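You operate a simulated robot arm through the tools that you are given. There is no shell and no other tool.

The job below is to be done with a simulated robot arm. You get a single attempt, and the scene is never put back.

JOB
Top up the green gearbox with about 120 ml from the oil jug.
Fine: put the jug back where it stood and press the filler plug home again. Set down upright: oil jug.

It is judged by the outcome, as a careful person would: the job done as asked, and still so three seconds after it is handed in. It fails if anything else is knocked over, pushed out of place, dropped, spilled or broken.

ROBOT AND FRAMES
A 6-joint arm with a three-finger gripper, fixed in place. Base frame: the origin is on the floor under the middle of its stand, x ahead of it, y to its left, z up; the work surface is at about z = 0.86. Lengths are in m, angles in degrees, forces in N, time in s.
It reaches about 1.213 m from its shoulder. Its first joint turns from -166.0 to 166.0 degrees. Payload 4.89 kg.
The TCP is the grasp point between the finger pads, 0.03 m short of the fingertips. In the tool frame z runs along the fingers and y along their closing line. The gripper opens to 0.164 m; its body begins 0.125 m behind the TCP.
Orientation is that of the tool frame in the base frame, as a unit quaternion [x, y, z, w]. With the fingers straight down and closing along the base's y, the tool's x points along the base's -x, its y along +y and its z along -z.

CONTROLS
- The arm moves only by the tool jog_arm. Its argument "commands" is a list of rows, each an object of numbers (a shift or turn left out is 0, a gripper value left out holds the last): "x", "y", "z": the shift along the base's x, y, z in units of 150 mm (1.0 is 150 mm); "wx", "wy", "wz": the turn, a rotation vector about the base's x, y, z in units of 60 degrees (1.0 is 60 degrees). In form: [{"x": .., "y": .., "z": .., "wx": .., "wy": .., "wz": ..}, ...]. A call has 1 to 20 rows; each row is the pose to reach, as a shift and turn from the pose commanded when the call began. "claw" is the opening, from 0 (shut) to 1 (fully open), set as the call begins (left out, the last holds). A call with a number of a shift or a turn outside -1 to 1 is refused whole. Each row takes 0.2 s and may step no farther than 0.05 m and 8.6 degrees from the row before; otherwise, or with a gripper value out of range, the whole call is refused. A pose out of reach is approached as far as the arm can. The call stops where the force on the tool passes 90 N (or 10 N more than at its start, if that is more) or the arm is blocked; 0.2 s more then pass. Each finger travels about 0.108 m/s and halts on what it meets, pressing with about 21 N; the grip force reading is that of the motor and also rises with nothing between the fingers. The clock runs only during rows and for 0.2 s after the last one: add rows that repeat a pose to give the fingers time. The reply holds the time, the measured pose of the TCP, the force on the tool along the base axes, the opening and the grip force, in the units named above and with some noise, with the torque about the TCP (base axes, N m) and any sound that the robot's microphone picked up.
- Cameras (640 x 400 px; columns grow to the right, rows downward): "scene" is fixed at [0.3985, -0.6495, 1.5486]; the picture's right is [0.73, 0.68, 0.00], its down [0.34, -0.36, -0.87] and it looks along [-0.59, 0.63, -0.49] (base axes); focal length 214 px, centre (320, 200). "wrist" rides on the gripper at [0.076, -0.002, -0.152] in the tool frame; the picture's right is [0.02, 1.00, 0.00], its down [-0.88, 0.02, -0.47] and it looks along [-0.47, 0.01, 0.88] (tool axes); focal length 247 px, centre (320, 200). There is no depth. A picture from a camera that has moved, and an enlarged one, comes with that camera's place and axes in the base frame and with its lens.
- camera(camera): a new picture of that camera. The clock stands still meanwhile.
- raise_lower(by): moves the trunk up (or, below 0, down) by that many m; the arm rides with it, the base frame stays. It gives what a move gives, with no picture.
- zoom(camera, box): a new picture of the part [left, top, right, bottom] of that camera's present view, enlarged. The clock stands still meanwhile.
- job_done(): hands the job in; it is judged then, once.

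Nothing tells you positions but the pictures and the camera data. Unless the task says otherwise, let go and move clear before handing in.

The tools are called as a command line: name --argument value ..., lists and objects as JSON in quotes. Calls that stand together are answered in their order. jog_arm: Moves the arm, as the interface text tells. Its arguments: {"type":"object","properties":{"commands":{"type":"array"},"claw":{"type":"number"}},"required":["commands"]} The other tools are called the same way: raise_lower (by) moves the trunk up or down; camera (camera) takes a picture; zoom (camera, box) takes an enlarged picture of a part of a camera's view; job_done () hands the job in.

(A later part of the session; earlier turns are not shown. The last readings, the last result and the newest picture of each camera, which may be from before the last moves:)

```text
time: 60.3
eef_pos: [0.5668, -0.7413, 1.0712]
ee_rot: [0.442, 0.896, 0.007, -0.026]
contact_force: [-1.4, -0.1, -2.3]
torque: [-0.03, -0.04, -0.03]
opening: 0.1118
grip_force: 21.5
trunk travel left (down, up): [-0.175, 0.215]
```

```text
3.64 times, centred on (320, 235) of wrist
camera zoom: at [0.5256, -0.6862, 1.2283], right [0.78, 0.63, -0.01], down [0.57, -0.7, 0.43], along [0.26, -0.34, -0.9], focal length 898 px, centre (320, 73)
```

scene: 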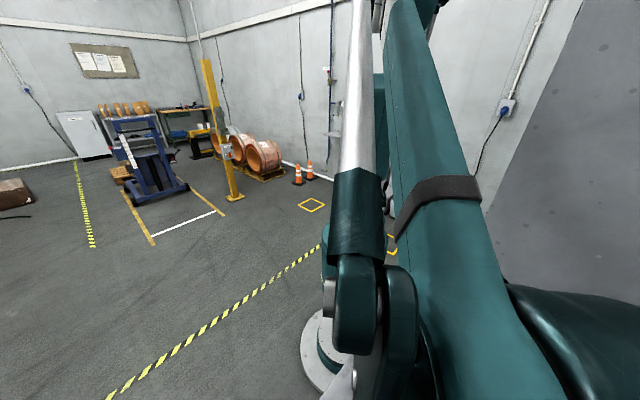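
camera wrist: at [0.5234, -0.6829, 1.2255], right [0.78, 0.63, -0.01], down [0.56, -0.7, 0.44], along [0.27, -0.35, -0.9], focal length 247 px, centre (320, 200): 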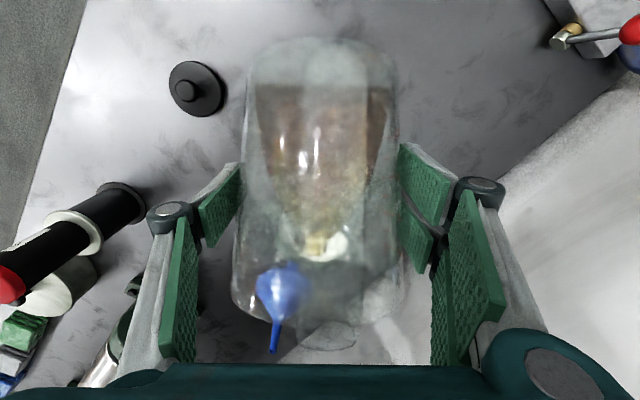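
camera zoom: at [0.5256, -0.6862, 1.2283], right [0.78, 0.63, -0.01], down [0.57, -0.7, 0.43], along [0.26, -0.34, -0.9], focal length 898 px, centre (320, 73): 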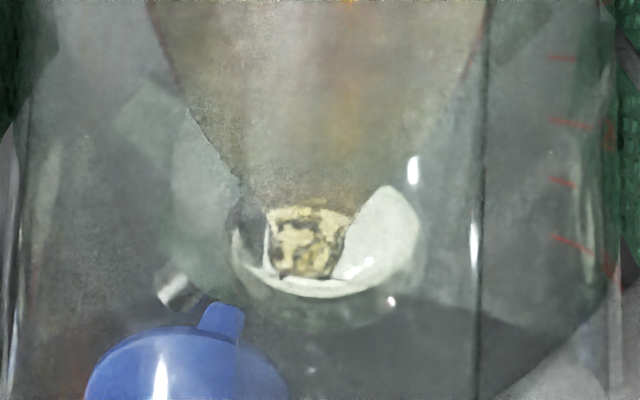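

zoom --camera "wrist" --box '[240, 40, 400, 140]'

```text
4.00 times, centred on (320, 90) of wrist
camera zoom: at [0.5256, -0.6862, 1.2283], right [0.78, 0.63, -0.01], down [0.57, -0.7, 0.43], along [0.26, -0.34, -0.9], focal length 988 px, centre (320, 640)
```

zoom: 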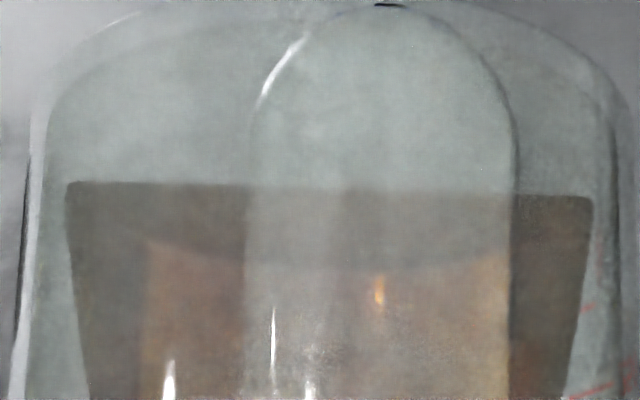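

Oil is leaving slowly (the rear edge of the oil on the jug base is receding). Continuing by another 1.5° with a hold.

jog_arm --commands '[{"x": 0.0027, "y": -0.0035, "z": 0.011, "wx": 0.0132, "wy": 0.0102}, {"x": 0.004, "y": -0.0052, "z": 0.0165, "wx": 0.0198, "wy": 0.0153}, {"x": 0.004, "y": -0.0052, "z": 0.0165, "wx": 0.0198, "wy": 0.0153}, {"x": 0.004, "y": -0.0052, "z": 0.0165, "wx": 0.0198, "wy": 0.0153}]'

zoom --camera "wrist" --box '[240, 40, 400, 140]'

zoom --camera "wrist" --box '[270, 180, 370, 290]'

```text
time: 61.3
eef_pos: [0.5677, -0.7422, 1.0748]
ee_rot: [0.443, 0.896, 0.013, -0.037]
contact_force: [-0.7, 0.5, -3.4]
torque: [-0.06, -0.01, 0.02]
opening: 0.112
grip_force: 21.2
trunk travel left (down, up): [-0.175, 0.215]
```

```text
4.00 times, centred on (320, 90) of wrist
camera zoom: at [0.5286, -0.6903, 1.2327], right [0.78, 0.63, -0.01], down [0.58, -0.71, 0.4], along [0.25, -0.32, -0.92], focal length 988 px, centre (320, 640)
```

zoom: 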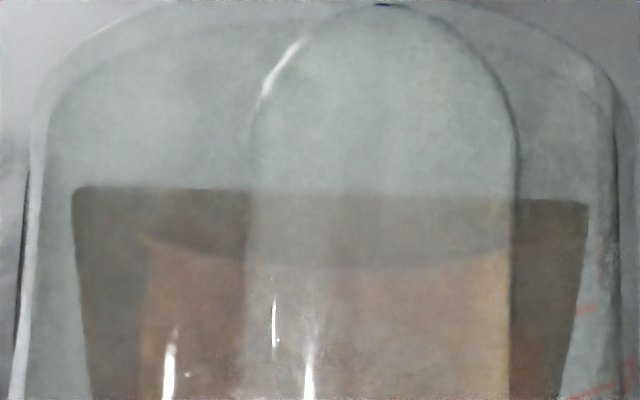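

```text
3.64 times, centred on (320, 235) of wrist
camera zoom: at [0.5286, -0.6903, 1.2327], right [0.78, 0.63, -0.01], down [0.58, -0.71, 0.4], along [0.25, -0.32, -0.92], focal length 898 px, centre (320, 73)
```

zoom: 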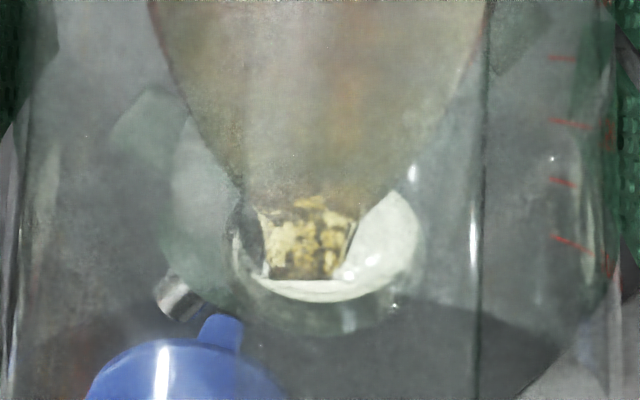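

jog_arm --commands '[{"z": 0}, {"z": 0}, {"z": 0}, {"z": 0}, {"z": 0}]'

zoom --camera "wrist" --box '[240, 40, 400, 140]'

zoom --camera "wrist" --box '[270, 180, 370, 290]'

```text
time: 62.5
eef_pos: [0.5681, -0.742, 1.0749]
ee_rot: [0.442, 0.896, 0.014, -0.037]
contact_force: [-0.2, 0.1, -2.8]
torque: [-0.02, -0.04, 0.01]
opening: 0.1122
grip_force: 21.1
trunk travel left (down, up): [-0.175, 0.215]
```

```text
4.00 times, centred on (320, 90) of wrist
camera zoom: at [0.5285, -0.6902, 1.2328], right [0.78, 0.63, -0.01], down [0.58, -0.71, 0.4], along [0.25, -0.32, -0.92], focal length 988 px, centre (320, 640)
```

zoom: 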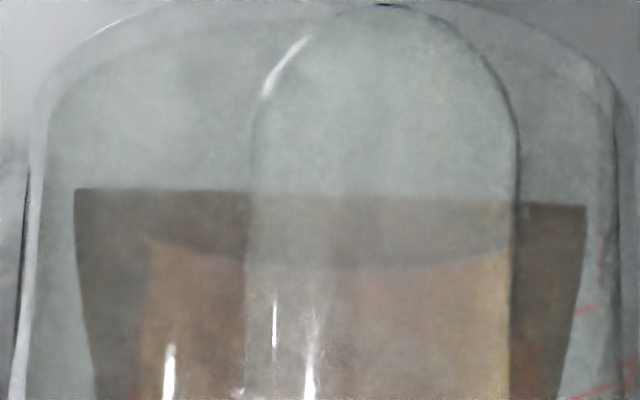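

```text
3.64 times, centred on (320, 235) of wrist
camera zoom: at [0.5285, -0.6902, 1.2328], right [0.78, 0.63, -0.01], down [0.58, -0.71, 0.4], along [0.25, -0.32, -0.92], focal length 898 px, centre (320, 73)
```

zoom: 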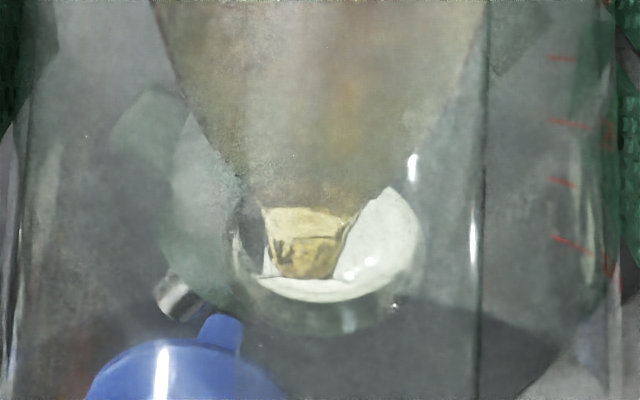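

Flow is quasi-static: it nearly stops at each angle. From the oil's rear chord I estimate about 160–165 ml left (≈40 ml poured), and about 75° should leave ~80 ml. Continuing in 2° steps.

jog_arm --commands '[{"x": 0.0027, "y": -0.0035, "z": 0.011, "wx": 0.0132, "wy": 0.0102}, {"x": 0.0054, "y": -0.007, "z": 0.022, "wx": 0.0264, "wy": 0.0204}, {"x": 0.0054, "y": -0.007, "z": 0.022, "wx": 0.0264, "wy": 0.0204}, {"x": 0.0054, "y": -0.007, "z": 0.022, "wx": 0.0264, "wy": 0.0204}]'

zoom --camera "wrist" --box '[240, 40, 400, 140]'

zoom --camera "wrist" --box '[270, 180, 370, 290]'

```text
time: 63.5
eef_pos: [0.5686, -0.743, 1.0786]
ee_rot: [0.442, 0.895, 0.021, -0.052]
contact_force: [-0.5, 0.1, -2.1]
torque: [-0.01, -0.02, -0.03]
opening: 0.1119
grip_force: 21.2
trunk travel left (down, up): [-0.175, 0.215]
```

```text
4.00 times, centred on (320, 90) of wrist
camera zoom: at [0.5325, -0.6955, 1.2383], right [0.78, 0.63, -0.01], down [0.58, -0.72, 0.37], along [0.23, -0.29, -0.93], focal length 988 px, centre (320, 640)
```

zoom: 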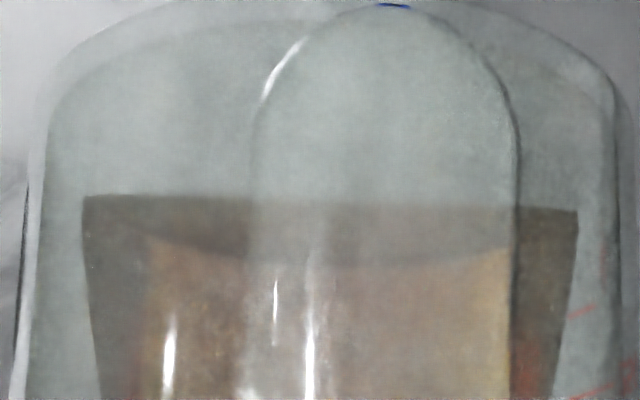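

```text
3.64 times, centred on (320, 235) of wrist
camera zoom: at [0.5325, -0.6955, 1.2383], right [0.78, 0.63, -0.01], down [0.58, -0.72, 0.37], along [0.23, -0.29, -0.93], focal length 898 px, centre (320, 73)
```

zoom: 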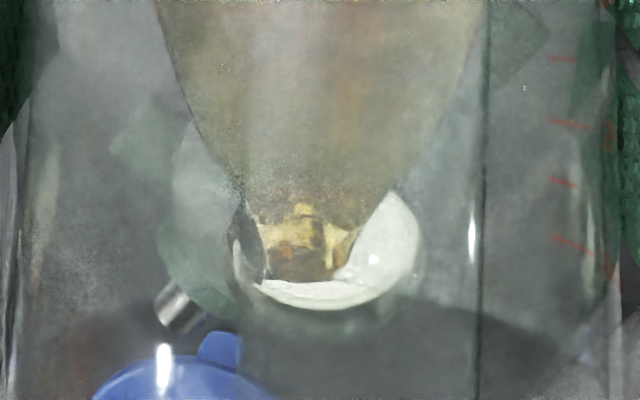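

About 495 px chord now, progressing as expected; the stream stays well inside the hole. I'll nudge 5 mm laterally to centre it and tilt 1.5° more.

jog_arm --commands '[{"x": 0.015, "y": 0.007, "z": 0.008, "wx": 0.0099, "wy": 0.0077}, {"x": 0.03, "y": 0.0158, "z": 0.0165, "wx": 0.0198, "wy": 0.0153}, {"x": 0.03, "y": 0.0158, "z": 0.0165, "wx": 0.0198, "wy": 0.0153}, {"x": 0.03, "y": 0.0158, "z": 0.0165, "wx": 0.0198, "wy": 0.0153}]'

zoom --camera "wrist" --box '[240, 40, 400, 140]'

zoom --camera "wrist" --box '[270, 180, 370, 290]'

```text
time: 64.5
eef_pos: [0.573, -0.7417, 1.0804]
ee_rot: [0.441, 0.895, 0.026, -0.064]
contact_force: [0.0, -0.1, -3.8]
torque: [-0.07, -0.01, 0.0]
opening: 0.112
grip_force: 21.0
trunk travel left (down, up): [-0.175, 0.215]
```

```text
4.00 times, centred on (320, 90) of wrist
camera zoom: at [0.54, -0.6963, 1.243], right [0.78, 0.63, -0.01], down [0.59, -0.73, 0.35], along [0.21, -0.27, -0.94], focal length 988 px, centre (320, 640)
```

zoom: 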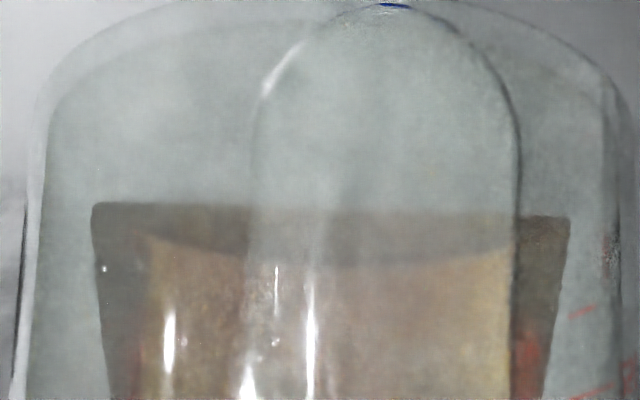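

```text
3.64 times, centred on (320, 235) of wrist
camera zoom: at [0.54, -0.6963, 1.243], right [0.78, 0.63, -0.01], down [0.59, -0.73, 0.35], along [0.21, -0.27, -0.94], focal length 898 px, centre (320, 73)
```

zoom: 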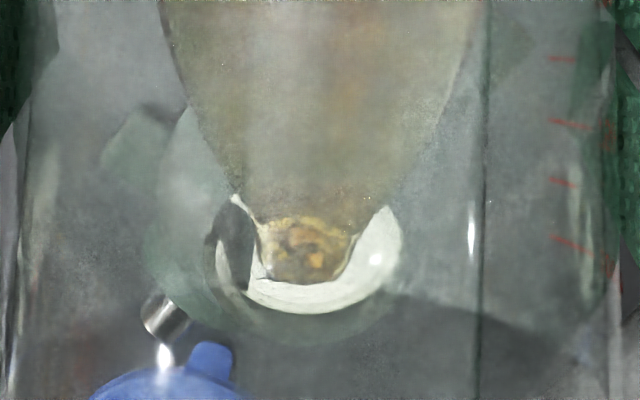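

jog_arm --commands '[{"z": 0}, {"z": 0}, {"z": 0}]'

zoom --camera "wrist" --box '[240, 40, 400, 140]'

```text
time: 65.3
eef_pos: [0.5726, -0.7394, 1.081]
ee_rot: [0.442, 0.894, 0.025, -0.065]
contact_force: [-0.8, 0.4, -2.2]
torque: [-0.03, -0.05, -0.01]
opening: 0.112
grip_force: 21.0
trunk travel left (down, up): [-0.175, 0.215]
```

```text
4.00 times, centred on (320, 90) of wrist
camera zoom: at [0.5399, -0.6963, 1.243], right [0.78, 0.63, -0.01], down [0.59, -0.73, 0.35], along [0.21, -0.27, -0.94], focal length 988 px, centre (320, 640)
```

zoom: 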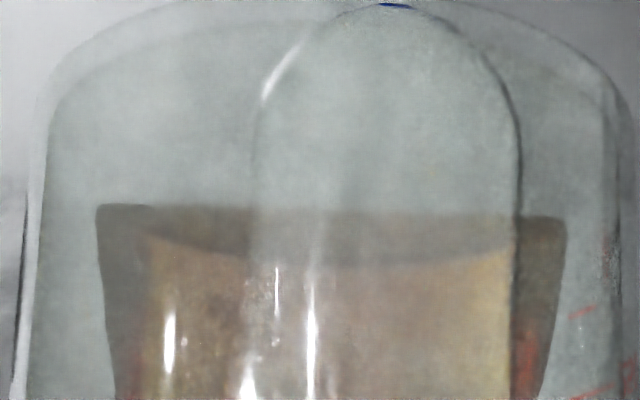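

Around 120 ml seems to remain now. I'll let it run a bit more, then tilt back along the same path and verify levels properly before any final trim.

jog_arm --commands '[{"z": 0}, {"z": 0}, {"z": 0}]'

zoom --camera "wrist" --box '[240, 40, 400, 140]'

zoom --camera "wrist" --box '[270, 180, 370, 290]'

```text
time: 66.1
eef_pos: [0.5736, -0.74, 1.0815]
ee_rot: [0.442, 0.894, 0.026, -0.065]
contact_force: [0.2, -0.1, -4.0]
torque: [-0.02, -0.04, -0.03]
opening: 0.1119
grip_force: 21.2
trunk travel left (down, up): [-0.175, 0.215]
```

```text
4.00 times, centred on (320, 90) of wrist
camera zoom: at [0.5399, -0.6963, 1.243], right [0.78, 0.63, -0.01], down [0.59, -0.73, 0.35], along [0.21, -0.27, -0.94], focal length 988 px, centre (320, 640)
```

zoom: 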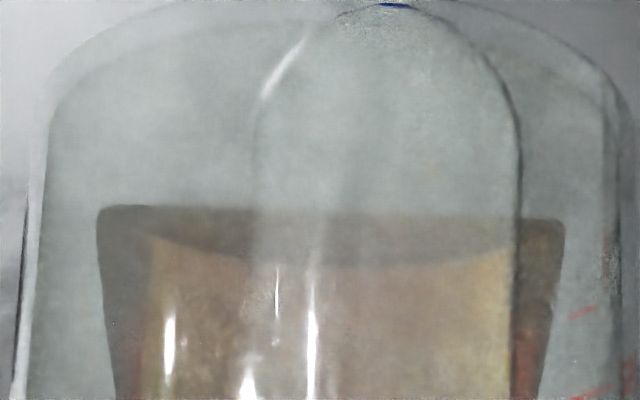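

```text
3.64 times, centred on (320, 235) of wrist
camera zoom: at [0.5399, -0.6963, 1.243], right [0.78, 0.63, -0.01], down [0.59, -0.73, 0.35], along [0.21, -0.27, -0.94], focal length 898 px, centre (320, 73)
```

zoom: 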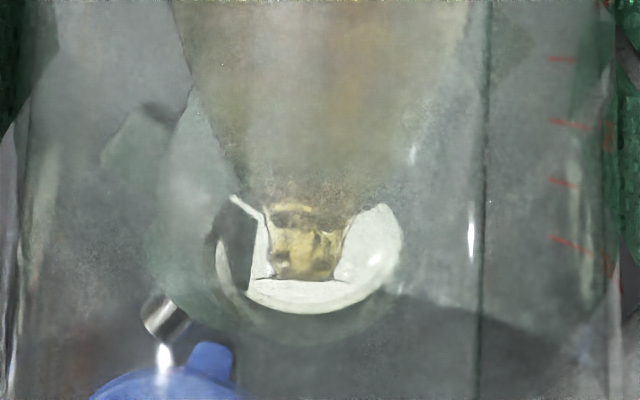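

Equilibrium reached at this angle. Another 1.5° with a hold.

jog_arm --commands '[{"x": 0.002, "y": -0.0026, "z": 0.008, "wx": 0.0099, "wy": 0.0077}, {"x": 0.004, "y": -0.0052, "z": 0.0165, "wx": 0.0198, "wy": 0.0153}, {"x": 0.004, "y": -0.0052, "z": 0.0165, "wx": 0.0198, "wy": 0.0153}, {"x": 0.004, "y": -0.0052, "z": 0.0165, "wx": 0.0198, "wy": 0.0153}, {"x": 0.004, "y": -0.0052, "z": 0.0165, "wx": 0.0198, "wy": 0.0153}]'

zoom --camera "wrist" --box '[240, 40, 400, 140]'

zoom --camera "wrist" --box '[270, 180, 370, 290]'

```text
time: 67.3
eef_pos: [0.5736, -0.7412, 1.0833]
ee_rot: [0.441, 0.894, 0.032, -0.077]
contact_force: [-0.5, 0.2, -2.5]
torque: [-0.02, 0.0, 0.0]
opening: 0.1118
grip_force: 21.5
trunk travel left (down, up): [-0.175, 0.215]
```

```text
4.00 times, centred on (320, 90) of wrist
camera zoom: at [0.5433, -0.7005, 1.2467], right [0.78, 0.63, -0.01], down [0.59, -0.74, 0.32], along [0.2, -0.25, -0.95], focal length 988 px, centre (320, 640)
```

zoom: 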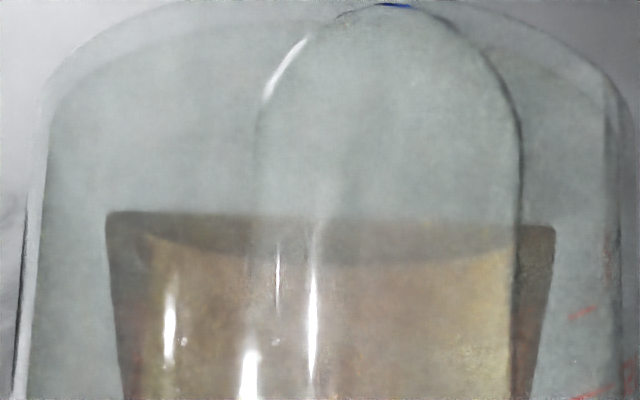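

```text
3.64 times, centred on (320, 235) of wrist
camera zoom: at [0.5433, -0.7005, 1.2467], right [0.78, 0.63, -0.01], down [0.59, -0.74, 0.32], along [0.2, -0.25, -0.95], focal length 898 px, centre (320, 73)
```

zoom: 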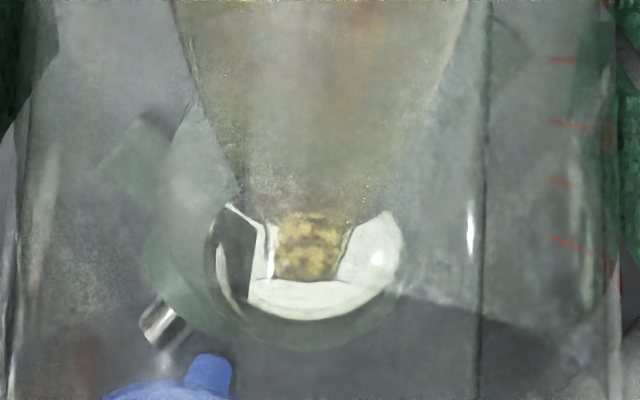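

I estimate ~105–110 ml left, so about 90–95 ml poured. I'll tilt back along the same path now and verify with the jug upright.

jog_arm --commands '[{"x": -0.012, "y": 0.016, "z": -0.05, "wx": -0.061, "wy": -0.047}, {"x": -0.025, "y": 0.032, "z": -0.1, "wx": -0.122, "wy": -0.094}, {"x": -0.038, "y": 0.048, "z": -0.15, "wx": -0.183, "wy": -0.141}, {"x": -0.05, "y": 0.0648, "z": -0.2035, "wx": -0.2442, "wy": -0.1887}, {"x": -0.05, "y": 0.0648, "z": -0.2035, "wx": -0.2442, "wy": -0.1887}]'

jog_arm --commands '[{"z": 0.1}, {"z": 0.25, "wx": -0.06, "wy": -0.046}, {"z": 0.4, "wx": -0.12, "wy": -0.093}, {"z": 0.55, "wx": -0.19, "wy": -0.147}, {"z": 0.6, "wx": -0.26, "wy": -0.201}, {"z": 0.6, "wx": -0.33, "wy": -0.255}, {"z": 0.6, "wx": -0.4, "wy": -0.309}, {"z": 0.6, "wx": -0.47, "wy": -0.363}, {"z": 0.6, "wx": -0.54, "wy": -0.417}, {"z": 0.6, "wx": -0.61, "wy": -0.471}, {"z": 0.6, "wx": -0.68, "wy": -0.525}, {"z": 0.6, "wx": -0.7386, "wy": -0.5705}, {"z": 0.6, "wx": -0.7386, "wy": -0.5705}]'

camera --camera "wrist"

zoom --camera "wrist" --box '[240, 30, 400, 150]'

```text
time: 68.5
eef_pos: [0.5648, -0.7307, 1.053]
ee_rot: [0.442, 0.894, -0.038, 0.068]
contact_force: [-0.3, 0.6, -3.5]
torque: [-0.1, -0.01, -0.02]
opening: 0.112
grip_force: 21.1
trunk travel left (down, up): [-0.175, 0.215]
```

```text
time: 71.3
eef_pos: [0.5657, -0.7311, 1.1427]
ee_rot: [0.376, 0.755, -0.24, 0.481]
contact_force: [-0.7, 0.0, -2.3]
torque: [-0.02, 0.03, 0.0]
opening: 0.1119
grip_force: 20.7
trunk travel left (down, up): [-0.175, 0.215]
```

```text
taken
camera wrist: at [0.462, -0.5961, 1.1379], right [0.79, 0.61, -0.02], down [-0.02, 0.06, 1.0], along [0.61, -0.79, 0.06], focal length 247 px, centre (320, 200)
```

wrist: 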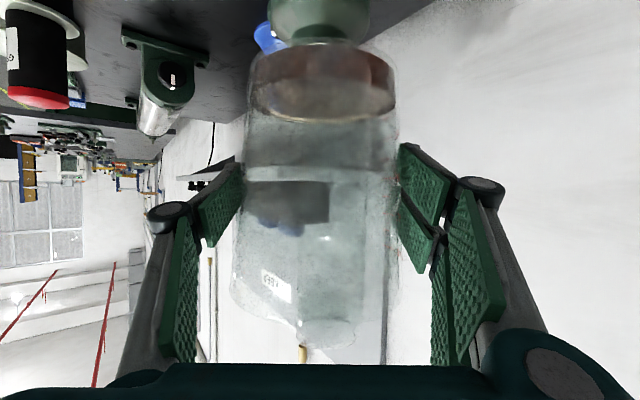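

```text
3.33 times, centred on (320, 90) of wrist
camera zoom: at [0.462, -0.5961, 1.1379], right [0.79, 0.61, -0.02], down [-0.02, 0.06, 1.0], along [0.61, -0.79, 0.06], focal length 823 px, centre (320, 567)
```

zoom: 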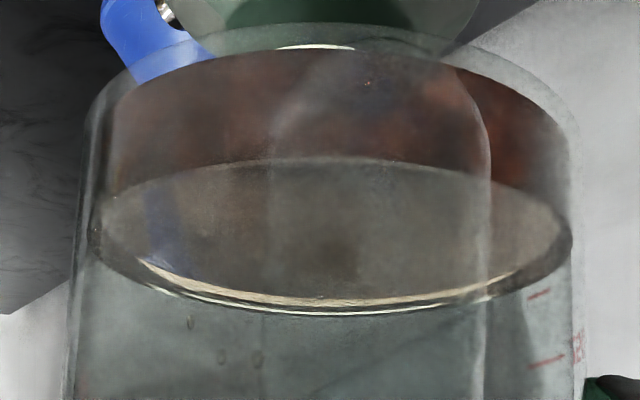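

Very clear: oil depth is now about 15 mm versus 25.5 mm before, i.e. roughly 80 ml poured and ~112 ml left. Let me check the red graduation marks for a cross-check.

zoom --camera "wrist" --box '[360, 60, 410, 160]'

zoom --camera "wrist" --box '[360, 140, 410, 280]'

```text
4.00 times, centred on (385, 110) of wrist
camera zoom: at [0.462, -0.5961, 1.1379], right [0.79, 0.61, -0.02], down [-0.02, 0.06, 1.0], along [0.61, -0.79, 0.06], focal length 988 px, centre (60, 560)
```

zoom: 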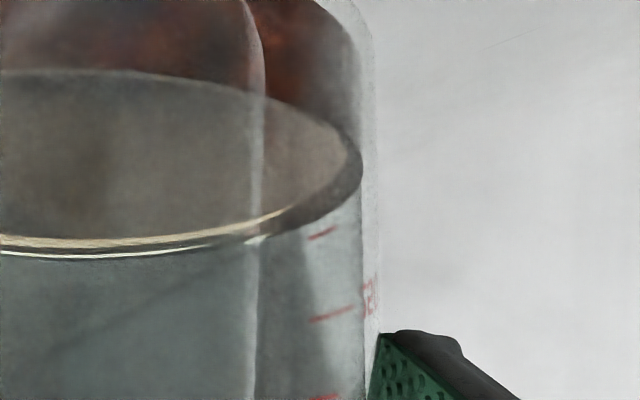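

```text
2.86 times, centred on (385, 210) of wrist
camera zoom: at [0.462, -0.5961, 1.1379], right [0.79, 0.61, -0.02], down [-0.02, 0.06, 1.0], along [0.61, -0.79, 0.06], focal length 706 px, centre (134, 171)
```

zoom: 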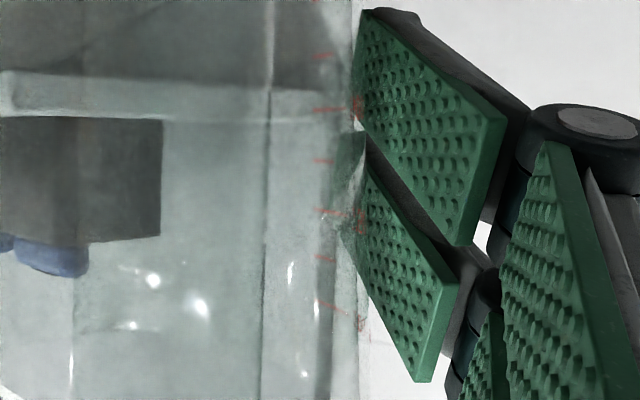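

The marks are 125 ml steps (labels 250/500/750/1000) and the oil sits a few mm under the 125 mark, consistent. About 80 ml has gone in, so I need roughly 40 ml more; returning to the pour pose along the same path.

jog_arm --commands '[{"wx": 0.0586, "wy": 0.0453}, {"wx": 0.1286, "wy": 0.0993}, {"wx": 0.1986, "wy": 0.1534}, {"wx": 0.2686, "wy": 0.2075}, {"wx": 0.3386, "wy": 0.2615}, {"wx": 0.4086, "wy": 0.3156}, {"wx": 0.4786, "wy": 0.3697}, {"z": -0.05, "wx": 0.5486, "wy": 0.4237}, {"z": -0.2, "wx": 0.6186, "wy": 0.4778}, {"z": -0.35, "wx": 0.6786, "wy": 0.5242}, {"z": -0.5, "wx": 0.7386, "wy": 0.5705}, {"z": -0.6, "wx": 0.7386, "wy": 0.5705}, {"z": -0.6, "wx": 0.7386, "wy": 0.5705}]'

jog_arm --commands '[{"x": 0.012, "y": -0.0168, "z": 0.0535, "wx": 0.0612, "wy": 0.0477}, {"x": 0.025, "y": -0.0328, "z": 0.1035, "wx": 0.1222, "wy": 0.0947}, {"x": 0.038, "y": -0.0488, "z": 0.1535, "wx": 0.1832, "wy": 0.1417}, {"x": 0.0486, "y": -0.063, "z": 0.198, "wx": 0.2376, "wy": 0.1836}, {"x": 0.0486, "y": -0.063, "z": 0.198, "wx": 0.2376, "wy": 0.1836}]'

zoom --camera "wrist" --box '[240, 40, 400, 140]'

zoom --camera "wrist" --box '[270, 180, 370, 290]'

```text
time: 74.1
eef_pos: [0.5656, -0.7328, 1.0527]
ee_rot: [0.442, 0.893, -0.039, 0.068]
contact_force: [0.0, -0.4, -3.1]
torque: [0.02, 0.01, 0.04]
opening: 0.112
grip_force: 20.7
trunk travel left (down, up): [-0.175, 0.215]
```

```text
time: 75.3
eef_pos: [0.5747, -0.7406, 1.0829]
ee_rot: [0.441, 0.894, 0.031, -0.074]
contact_force: [-0.4, 0.5, -3.3]
torque: [0.03, 0.07, 0.01]
opening: 0.1121
grip_force: 21.3
trunk travel left (down, up): [-0.175, 0.215]
```

```text
4.00 times, centred on (320, 90) of wrist
camera zoom: at [0.5432, -0.7003, 1.2446], right [0.78, 0.63, -0.01], down [0.59, -0.74, 0.33], along [0.2, -0.26, -0.94], focal length 988 px, centre (320, 640)
```

zoom: 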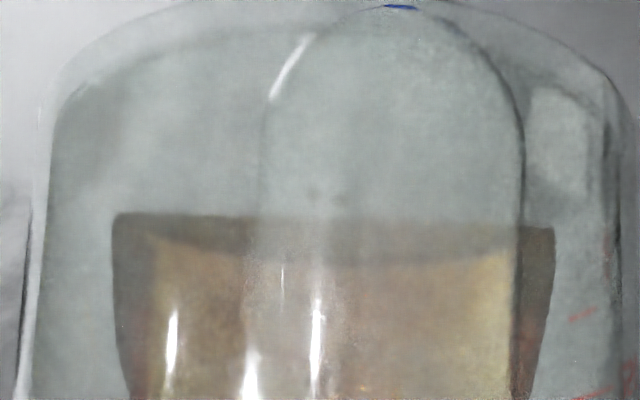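

```text
3.64 times, centred on (320, 235) of wrist
camera zoom: at [0.5432, -0.7003, 1.2446], right [0.78, 0.63, -0.01], down [0.59, -0.74, 0.33], along [0.2, -0.26, -0.94], focal length 898 px, centre (320, 73)
```

zoom: 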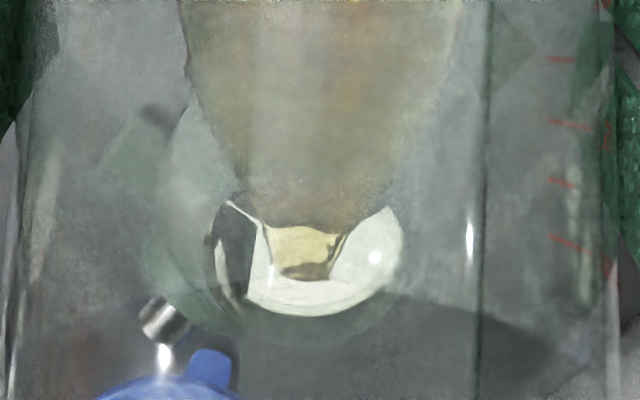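

Back at the pour pose, stream centred in the hole. Tilting 2° more and holding.

jog_arm --commands '[{"x": 0.0027, "y": -0.0035, "z": 0.011, "wx": 0.0132, "wy": 0.0102}, {"x": 0.0054, "y": -0.007, "z": 0.022, "wx": 0.0264, "wy": 0.0204}, {"x": 0.0054, "y": -0.007, "z": 0.022, "wx": 0.0264, "wy": 0.0204}, {"x": 0.0054, "y": -0.007, "z": 0.022, "wx": 0.0264, "wy": 0.0204}]'

zoom --camera "wrist" --box '[240, 40, 400, 140]'

zoom --camera "wrist" --box '[270, 180, 370, 290]'

```text
time: 76.3
eef_pos: [0.5759, -0.7433, 1.086]
ee_rot: [0.44, 0.893, 0.037, -0.089]
contact_force: [0.4, 0.0, -1.8]
torque: [-0.02, -0.02, 0.03]
opening: 0.1118
grip_force: 20.9
trunk travel left (down, up): [-0.175, 0.215]
```

```text
4.00 times, centred on (320, 90) of wrist
camera zoom: at [0.5471, -0.7053, 1.2504], right [0.78, 0.63, -0.01], down [0.6, -0.74, 0.3], along [0.18, -0.23, -0.96], focal length 988 px, centre (320, 640)
```

zoom: 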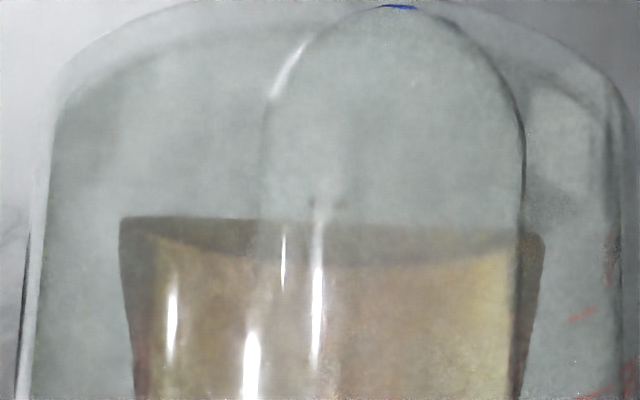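

```text
3.64 times, centred on (320, 235) of wrist
camera zoom: at [0.5471, -0.7053, 1.2504], right [0.78, 0.63, -0.01], down [0.6, -0.74, 0.3], along [0.18, -0.23, -0.96], focal length 898 px, centre (320, 73)
```

zoom: 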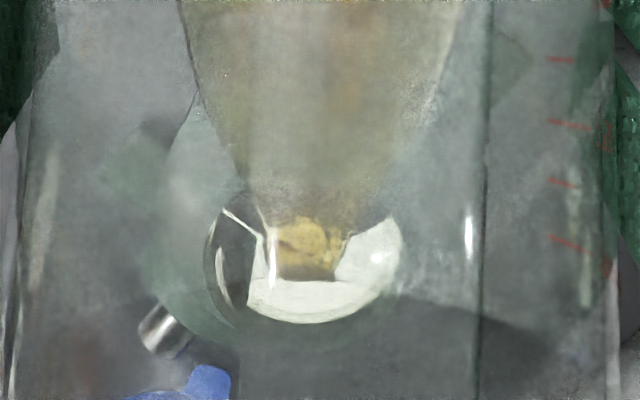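

jog_arm --commands '[{"x": 0.0013, "y": -0.0018, "z": 0.0055, "wx": 0.0066, "wy": 0.0051}, {"x": 0.0013, "y": -0.0018, "z": 0.0055, "wx": 0.0066, "wy": 0.0051}, {"x": 0.0013, "y": -0.0018, "z": 0.0055, "wx": 0.0066, "wy": 0.0051}, {"x": 0.0013, "y": -0.0018, "z": 0.0055, "wx": 0.0066, "wy": 0.0051}]'

zoom --camera "wrist" --box '[240, 40, 400, 140]'

zoom --camera "wrist" --box '[270, 180, 370, 290]'

```text
time: 77.3
eef_pos: [0.5753, -0.7427, 1.0861]
ee_rot: [0.441, 0.892, 0.04, -0.092]
contact_force: [0.1, -0.7, -2.2]
torque: [0.03, -0.03, -0.02]
opening: 0.1121
grip_force: 21.2
trunk travel left (down, up): [-0.175, 0.215]
```

```text
4.00 times, centred on (320, 90) of wrist
camera zoom: at [0.5479, -0.7069, 1.2515], right [0.78, 0.63, -0.01], down [0.6, -0.75, 0.29], along [0.18, -0.23, -0.96], focal length 988 px, centre (320, 640)
```

zoom: 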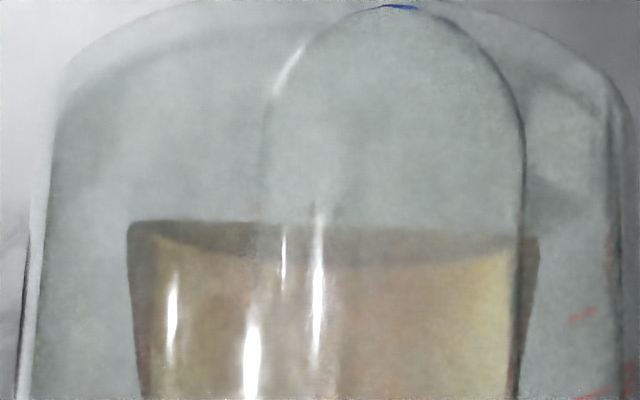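

```text
3.64 times, centred on (320, 235) of wrist
camera zoom: at [0.5479, -0.7069, 1.2515], right [0.78, 0.63, -0.01], down [0.6, -0.75, 0.29], along [0.18, -0.23, -0.96], focal length 898 px, centre (320, 73)
```

zoom: 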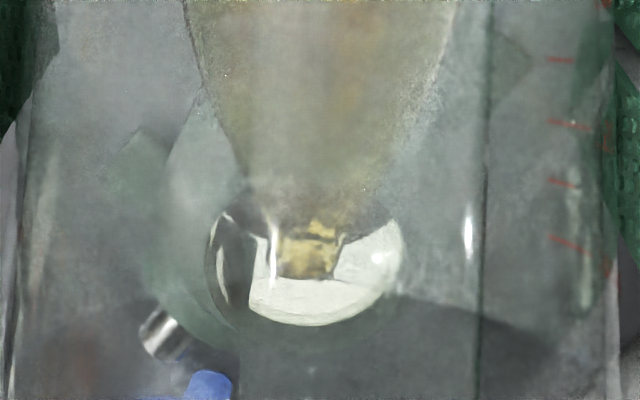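

About 80 ml left by the chord model; ~8 ml more to go. A final half degree.

jog_arm --commands '[{"x": 0.0013, "y": -0.0018, "z": 0.0055, "wx": 0.0066, "wy": 0.0051}, {"x": 0.0013, "y": -0.0018, "z": 0.0055, "wx": 0.0066, "wy": 0.0051}, {"x": 0.0013, "y": -0.0018, "z": 0.0055, "wx": 0.0066, "wy": 0.0051}]'

zoom --camera "wrist" --box '[240, 40, 400, 140]'

```text
time: 78.1
eef_pos: [0.5757, -0.7425, 1.0875]
ee_rot: [0.44, 0.892, 0.042, -0.096]
contact_force: [-0.6, -0.2, -2.2]
torque: [-0.01, -0.04, 0.01]
opening: 0.1119
grip_force: 20.8
trunk travel left (down, up): [-0.175, 0.215]
```

```text
4.00 times, centred on (320, 90) of wrist
camera zoom: at [0.5489, -0.7084, 1.2526], right [0.78, 0.63, -0.01], down [0.6, -0.75, 0.28], along [0.17, -0.22, -0.96], focal length 988 px, centre (320, 640)
```

zoom: 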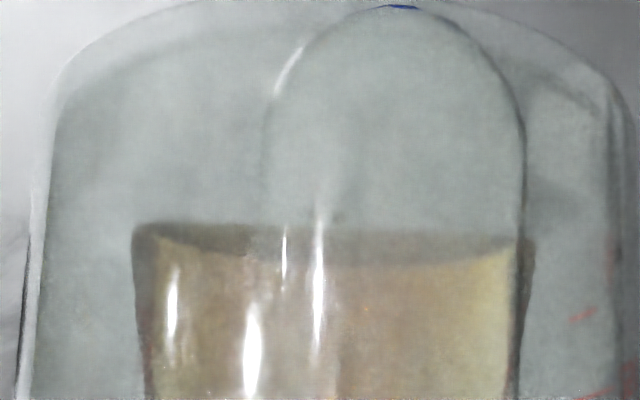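

About 75–77 ml left. One short hold, then tilt back along the reverse path in the same call.

jog_arm --commands '[{"z": 0}, {"z": 0}, {"x": -0.014, "y": 0.018, "z": -0.058, "wx": -0.069, "wy": -0.0535}, {"x": -0.028, "y": 0.037, "z": -0.115, "wx": -0.139, "wy": -0.107}, {"x": -0.042, "y": 0.055, "z": -0.173, "wx": -0.208, "wy": -0.161}, {"x": -0.0567, "y": 0.0735, "z": -0.231, "wx": -0.2772, "wy": -0.2142}, {"x": -0.0567, "y": 0.0735, "z": -0.231, "wx": -0.2772, "wy": -0.2142}]'

jog_arm --commands '[{"z": 0.1}, {"z": 0.25, "wx": -0.06, "wy": -0.046}, {"z": 0.4, "wx": -0.12, "wy": -0.093}, {"z": 0.55, "wx": -0.19, "wy": -0.147}, {"z": 0.6, "wx": -0.26, "wy": -0.201}, {"z": 0.6, "wx": -0.33, "wy": -0.255}, {"z": 0.6, "wx": -0.4, "wy": -0.309}, {"z": 0.6, "wx": -0.47, "wy": -0.363}, {"z": 0.6, "wx": -0.54, "wy": -0.417}, {"z": 0.6, "wx": -0.61, "wy": -0.471}, {"z": 0.6, "wx": -0.68, "wy": -0.525}, {"z": 0.6, "wx": -0.7386, "wy": -0.5705}, {"z": 0.6, "wx": -0.7386, "wy": -0.5705}]'

camera --camera "wrist"

zoom --camera "wrist" --box '[240, 30, 400, 150]'

```text
time: 79.7
eef_pos: [0.5654, -0.7322, 1.053]
ee_rot: [0.442, 0.894, -0.038, 0.068]
contact_force: [-0.8, 0.4, -2.6]
torque: [-0.01, -0.04, 0.02]
opening: 0.1117
grip_force: 20.8
trunk travel left (down, up): [-0.175, 0.215]
```

```text
time: 82.5
eef_pos: [0.5659, -0.7325, 1.1429]
ee_rot: [0.376, 0.755, -0.24, 0.481]
contact_force: [-0.3, 0.2, -2.1]
torque: [0.03, -0.03, 0.01]
opening: 0.112
grip_force: 21.2
trunk travel left (down, up): [-0.175, 0.215]
```

```text
taken
camera wrist: at [0.4622, -0.5962, 1.1379], right [0.79, 0.61, -0.02], down [-0.02, 0.06, 1.0], along [0.61, -0.79, 0.06], focal length 247 px, centre (320, 200)
```

wrist: 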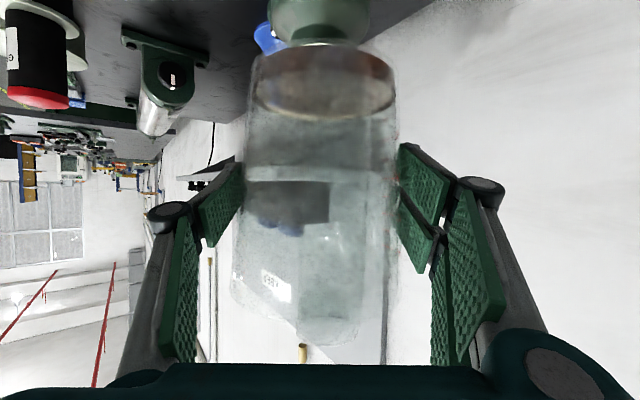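

```text
3.33 times, centred on (320, 90) of wrist
camera zoom: at [0.4622, -0.5962, 1.1379], right [0.79, 0.61, -0.02], down [-0.02, 0.06, 1.0], along [0.61, -0.79, 0.06], focal length 823 px, centre (320, 567)
```

zoom: 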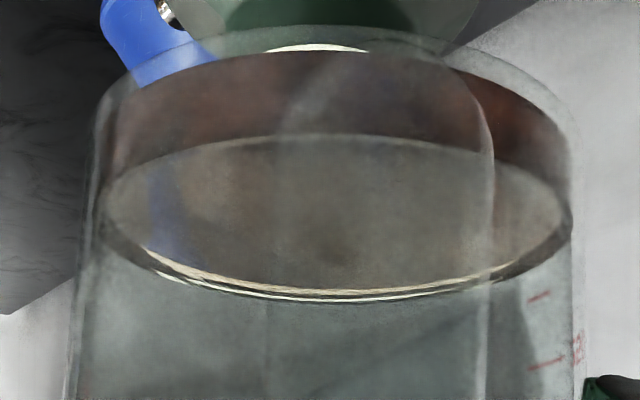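

Upright again. Let it settle and re-measure the level and weight.

jog_arm --commands '[{"z": 0}, {"z": 0}, {"z": 0}, {"z": 0}]'

jog_arm --commands '[{"z": 0}]'

jog_arm --commands '[{"z": 0}]'

jog_arm --commands '[{"z": 0}]'

jog_arm --commands '[{"z": 0}]'

jog_arm --commands '[{"z": 0}]'

jog_arm --commands '[{"z": 0}]'

jog_arm --commands '[{"z": 0}]'

jog_arm --commands '[{"z": 0}]'

jog_arm --commands '[{"z": 0}]'

jog_arm --commands '[{"z": 0}]'

jog_arm --commands '[{"z": 0}]'

zoom --camera "wrist" --box '[240, 30, 400, 150]'

zoom --camera "wrist" --box '[360, 60, 410, 160]'

```text
time: 83.5
eef_pos: [0.5658, -0.7308, 1.1428]
ee_rot: [0.375, 0.755, -0.239, 0.482]
contact_force: [0.3, -0.2, -2.6]
torque: [0.0, 0.01, -0.03]
opening: 0.1119
grip_force: 20.8
trunk travel left (down, up): [-0.175, 0.215]
```

```text
time: 83.9
eef_pos: [0.5662, -0.7325, 1.1429]
ee_rot: [0.375, 0.755, -0.239, 0.481]
contact_force: [-0.3, -0.5, -2.6]
torque: [0.03, 0.0, -0.02]
opening: 0.1117
grip_force: 21.3
trunk travel left (down, up): [-0.175, 0.215]
```

```text
time: 84.3
eef_pos: [0.5663, -0.7321, 1.143]
ee_rot: [0.376, 0.755, -0.24, 0.48]
contact_force: [0.4, -0.4, -1.9]
torque: [0.0, 0.03, -0.05]
opening: 0.1117
grip_force: 20.8
trunk travel left (down, up): [-0.175, 0.215]
```

```text
time: 84.7
eef_pos: [0.5667, -0.7315, 1.1427]
ee_rot: [0.376, 0.755, -0.239, 0.481]
contact_force: [-0.1, 0.5, -2.1]
torque: [0.0, -0.01, 0.02]
opening: 0.112
grip_force: 21.4
trunk travel left (down, up): [-0.175, 0.215]
```

```text
time: 85.1
eef_pos: [0.5664, -0.7325, 1.1426]
ee_rot: [0.376, 0.755, -0.24, 0.481]
contact_force: [0.1, -0.1, -1.8]
torque: [-0.02, 0.02, -0.01]
opening: 0.1121
grip_force: 21.1
trunk travel left (down, up): [-0.175, 0.215]
```

```text
time: 85.5
eef_pos: [0.566, -0.7318, 1.1425]
ee_rot: [0.376, 0.755, -0.24, 0.481]
contact_force: [-0.3, 0.8, -2.5]
torque: [0.01, -0.02, 0.03]
opening: 0.1119
grip_force: 21.2
trunk travel left (down, up): [-0.175, 0.215]
```

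```text
time: 85.9
eef_pos: [0.5663, -0.7311, 1.1418]
ee_rot: [0.376, 0.755, -0.24, 0.481]
contact_force: [0.7, -0.2, -2.3]
torque: [0.04, -0.02, 0.04]
opening: 0.1119
grip_force: 21.1
trunk travel left (down, up): [-0.175, 0.215]
```

```text
time: 86.3
eef_pos: [0.5662, -0.7322, 1.1426]
ee_rot: [0.376, 0.755, -0.239, 0.481]
contact_force: [0.6, 0.2, -2.2]
torque: [0.0, 0.03, 0.02]
opening: 0.1119
grip_force: 21.2
trunk travel left (down, up): [-0.175, 0.215]
```

```text
time: 86.7
eef_pos: [0.5662, -0.7327, 1.1433]
ee_rot: [0.375, 0.755, -0.239, 0.481]
contact_force: [1.2, -0.1, -2.5]
torque: [-0.01, -0.02, 0.02]
opening: 0.112
grip_force: 21.1
trunk travel left (down, up): [-0.175, 0.215]
```

```text
time: 87.1
eef_pos: [0.5653, -0.7318, 1.1424]
ee_rot: [0.376, 0.755, -0.239, 0.481]
contact_force: [0.3, 0.7, -2.0]
torque: [0.02, 0.0, 0.02]
opening: 0.1117
grip_force: 21.1
trunk travel left (down, up): [-0.175, 0.215]
```

```text
time: 87.5
eef_pos: [0.5665, -0.7326, 1.1435]
ee_rot: [0.375, 0.755, -0.239, 0.481]
contact_force: [0.5, 0.5, -2.9]
torque: [0.03, 0.03, -0.02]
opening: 0.1118
grip_force: 20.8
trunk travel left (down, up): [-0.175, 0.215]
```

```text
time: 87.9
eef_pos: [0.5668, -0.7314, 1.1431]
ee_rot: [0.375, 0.755, -0.239, 0.481]
contact_force: [0.4, 0.4, -2.2]
torque: [0.01, 0.03, 0.02]
opening: 0.1116
grip_force: 21.2
trunk travel left (down, up): [-0.175, 0.215]
```

```text
3.33 times, centred on (320, 90) of wrist
camera zoom: at [0.4622, -0.5962, 1.138], right [0.79, 0.61, -0.02], down [-0.02, 0.06, 1.0], along [0.61, -0.79, 0.06], focal length 823 px, centre (320, 567)
```

zoom: 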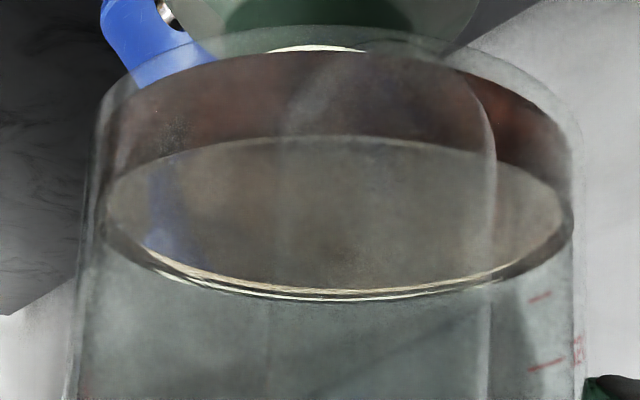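

```text
4.00 times, centred on (385, 110) of wrist
camera zoom: at [0.4622, -0.5962, 1.138], right [0.79, 0.61, -0.02], down [-0.02, 0.06, 1.0], along [0.61, -0.79, 0.06], focal length 988 px, centre (60, 560)
```

zoom: 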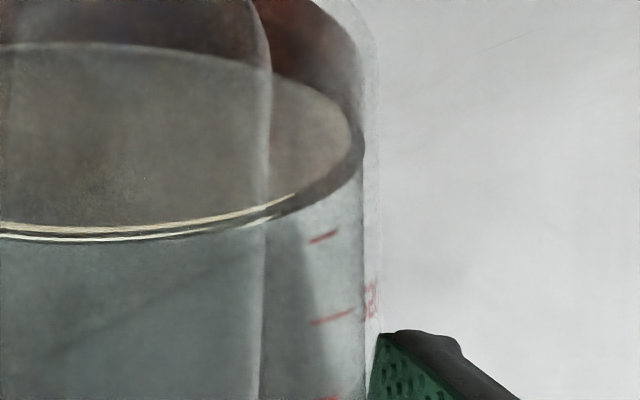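

The level dropped ~13.5–14 mm overall (≈104 ml) and the weight change is about 1.0–1.15 N (≈115–130 ml); best estimate ~106 ml poured. A small top-up of ~13 ml gets to 120, so I return to the pour pose for a short final trim.

jog_arm --commands '[{"wx": 0.0586, "wy": 0.0453}, {"wx": 0.1286, "wy": 0.0993}, {"wx": 0.1986, "wy": 0.1534}, {"wx": 0.2686, "wy": 0.2075}, {"wx": 0.3386, "wy": 0.2615}, {"wx": 0.4086, "wy": 0.3156}, {"wx": 0.4786, "wy": 0.3697}, {"z": -0.05, "wx": 0.5486, "wy": 0.4237}, {"z": -0.2, "wx": 0.6186, "wy": 0.4778}, {"z": -0.35, "wx": 0.6786, "wy": 0.5242}, {"z": -0.5, "wx": 0.7386, "wy": 0.5705}, {"z": -0.6, "wx": 0.7386, "wy": 0.5705}, {"z": -0.6, "wx": 0.7386, "wy": 0.5705}]'

jog_arm --commands '[{"x": 0.014, "y": -0.018, "z": 0.058, "wx": 0.0693, "wy": 0.0535}, {"x": 0.028, "y": -0.037, "z": 0.116, "wx": 0.1386, "wy": 0.1071}, {"x": 0.042, "y": -0.055, "z": 0.173, "wx": 0.2079, "wy": 0.1607}, {"x": 0.0567, "y": -0.0735, "z": 0.231, "wx": 0.2772, "wy": 0.2142}, {"x": 0.0567, "y": -0.0735, "z": 0.231, "wx": 0.2772, "wy": 0.2142}]'

zoom --camera "wrist" --box '[240, 40, 400, 140]'

zoom --camera "wrist" --box '[270, 180, 370, 290]'

```text
time: 90.7
eef_pos: [0.5675, -0.7325, 1.0524]
ee_rot: [0.442, 0.893, -0.038, 0.068]
contact_force: [1.0, -0.1, -3.8]
torque: [0.03, 0.05, 0.0]
opening: 0.1119
grip_force: 21.0
trunk travel left (down, up): [-0.175, 0.215]
```

```text
time: 91.9
eef_pos: [0.5755, -0.7442, 1.0862]
ee_rot: [0.44, 0.892, 0.043, -0.097]
contact_force: [1.0, -0.9, -2.6]
torque: [-0.01, 0.02, -0.03]
opening: 0.1117
grip_force: 21.2
trunk travel left (down, up): [-0.175, 0.215]
```

```text
4.00 times, centred on (320, 90) of wrist
camera zoom: at [0.5495, -0.7083, 1.2518], right [0.78, 0.63, -0.01], down [0.6, -0.75, 0.28], along [0.17, -0.22, -0.96], focal length 988 px, centre (320, 640)
```

zoom: 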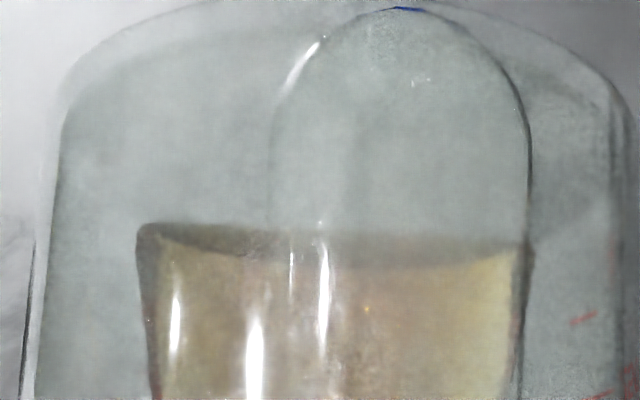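

```text
3.64 times, centred on (320, 235) of wrist
camera zoom: at [0.5495, -0.7083, 1.2518], right [0.78, 0.63, -0.01], down [0.6, -0.75, 0.28], along [0.17, -0.22, -0.96], focal length 898 px, centre (320, 73)
```

zoom: 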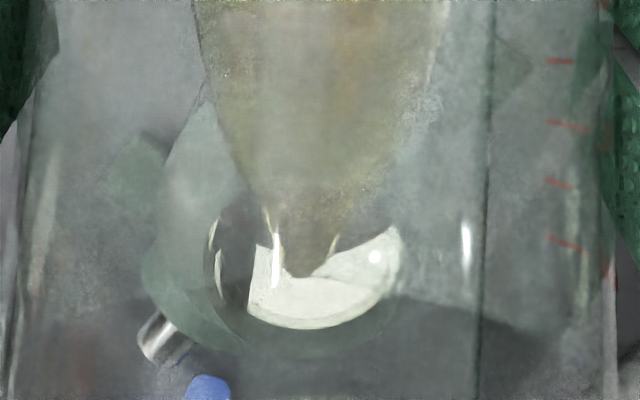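

Chord 396 px at 77°, exactly as left. Now 1.3° more and a short hold.

jog_arm --commands '[{"x": 0.0035, "y": -0.0045, "z": 0.0143, "wx": 0.0172, "wy": 0.0133}, {"x": 0.0035, "y": -0.0045, "z": 0.0143, "wx": 0.0172, "wy": 0.0133}, {"x": 0.0035, "y": -0.0045, "z": 0.0143, "wx": 0.0172, "wy": 0.0133}]'

zoom --camera "wrist" --box '[240, 40, 400, 140]'

zoom --camera "wrist" --box '[270, 180, 370, 290]'

```text
time: 92.7
eef_pos: [0.5753, -0.7443, 1.0888]
ee_rot: [0.44, 0.891, 0.047, -0.106]
contact_force: [0.4, -0.3, -1.9]
torque: [-0.02, 0.02, 0.02]
opening: 0.1117
grip_force: 21.0
trunk travel left (down, up): [-0.175, 0.215]
```

```text
4.00 times, centred on (320, 90) of wrist
camera zoom: at [0.5518, -0.7117, 1.2551], right [0.78, 0.63, -0.01], down [0.61, -0.75, 0.26], along [0.16, -0.2, -0.97], focal length 988 px, centre (320, 640)
```

zoom: 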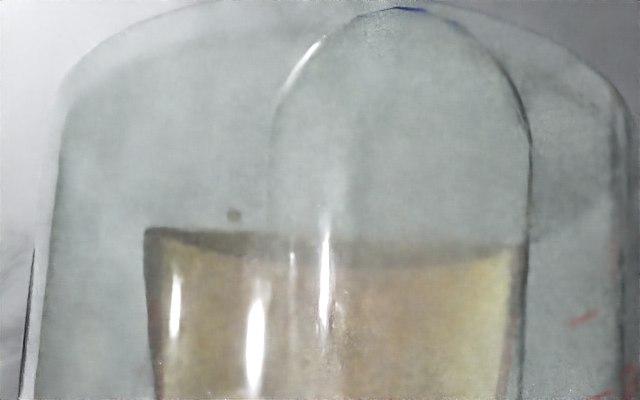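

```text
3.64 times, centred on (320, 235) of wrist
camera zoom: at [0.5518, -0.7117, 1.2551], right [0.78, 0.63, -0.01], down [0.61, -0.75, 0.26], along [0.16, -0.2, -0.97], focal length 898 px, centre (320, 73)
```

zoom: 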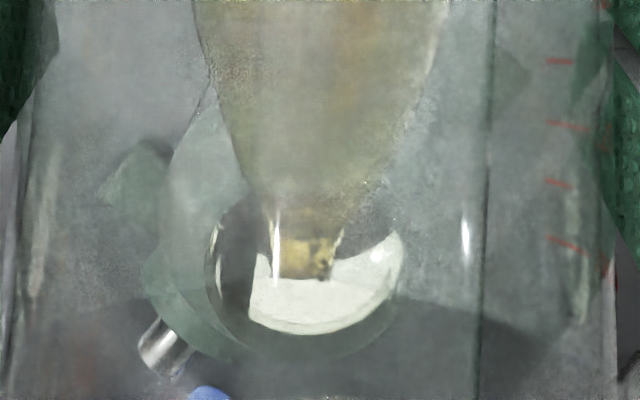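

jog_arm --commands '[{"x": 0.0008, "y": -0.001, "z": 0.0033, "wx": 0.004, "wy": 0.0031}, {"x": 0.0008, "y": -0.001, "z": 0.0033, "wx": 0.004, "wy": 0.0031}, {"x": 0.0008, "y": -0.001, "z": 0.0033, "wx": 0.004, "wy": 0.0031}]'

zoom --camera "wrist" --box '[240, 40, 400, 140]'

```text
time: 93.5
eef_pos: [0.5753, -0.7443, 1.0892]
ee_rot: [0.439, 0.89, 0.048, -0.109]
contact_force: [-0.3, -0.9, -2.3]
torque: [0.0, 0.0, 0.0]
opening: 0.1116
grip_force: 21.0
trunk travel left (down, up): [-0.175, 0.215]
```

```text
4.00 times, centred on (320, 90) of wrist
camera zoom: at [0.5519, -0.7123, 1.2558], right [0.78, 0.63, -0.01], down [0.61, -0.75, 0.25], along [0.15, -0.2, -0.97], focal length 988 px, centre (320, 640)
```

zoom: 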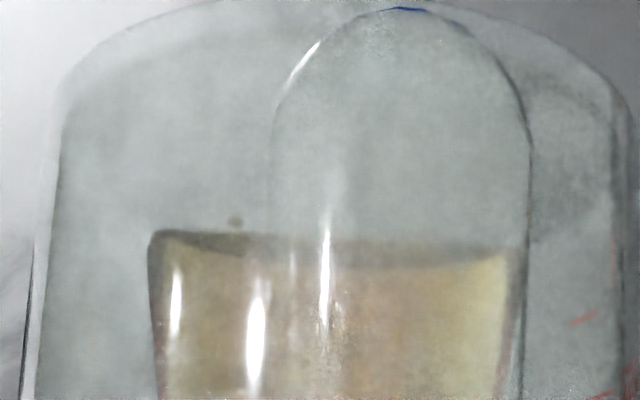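

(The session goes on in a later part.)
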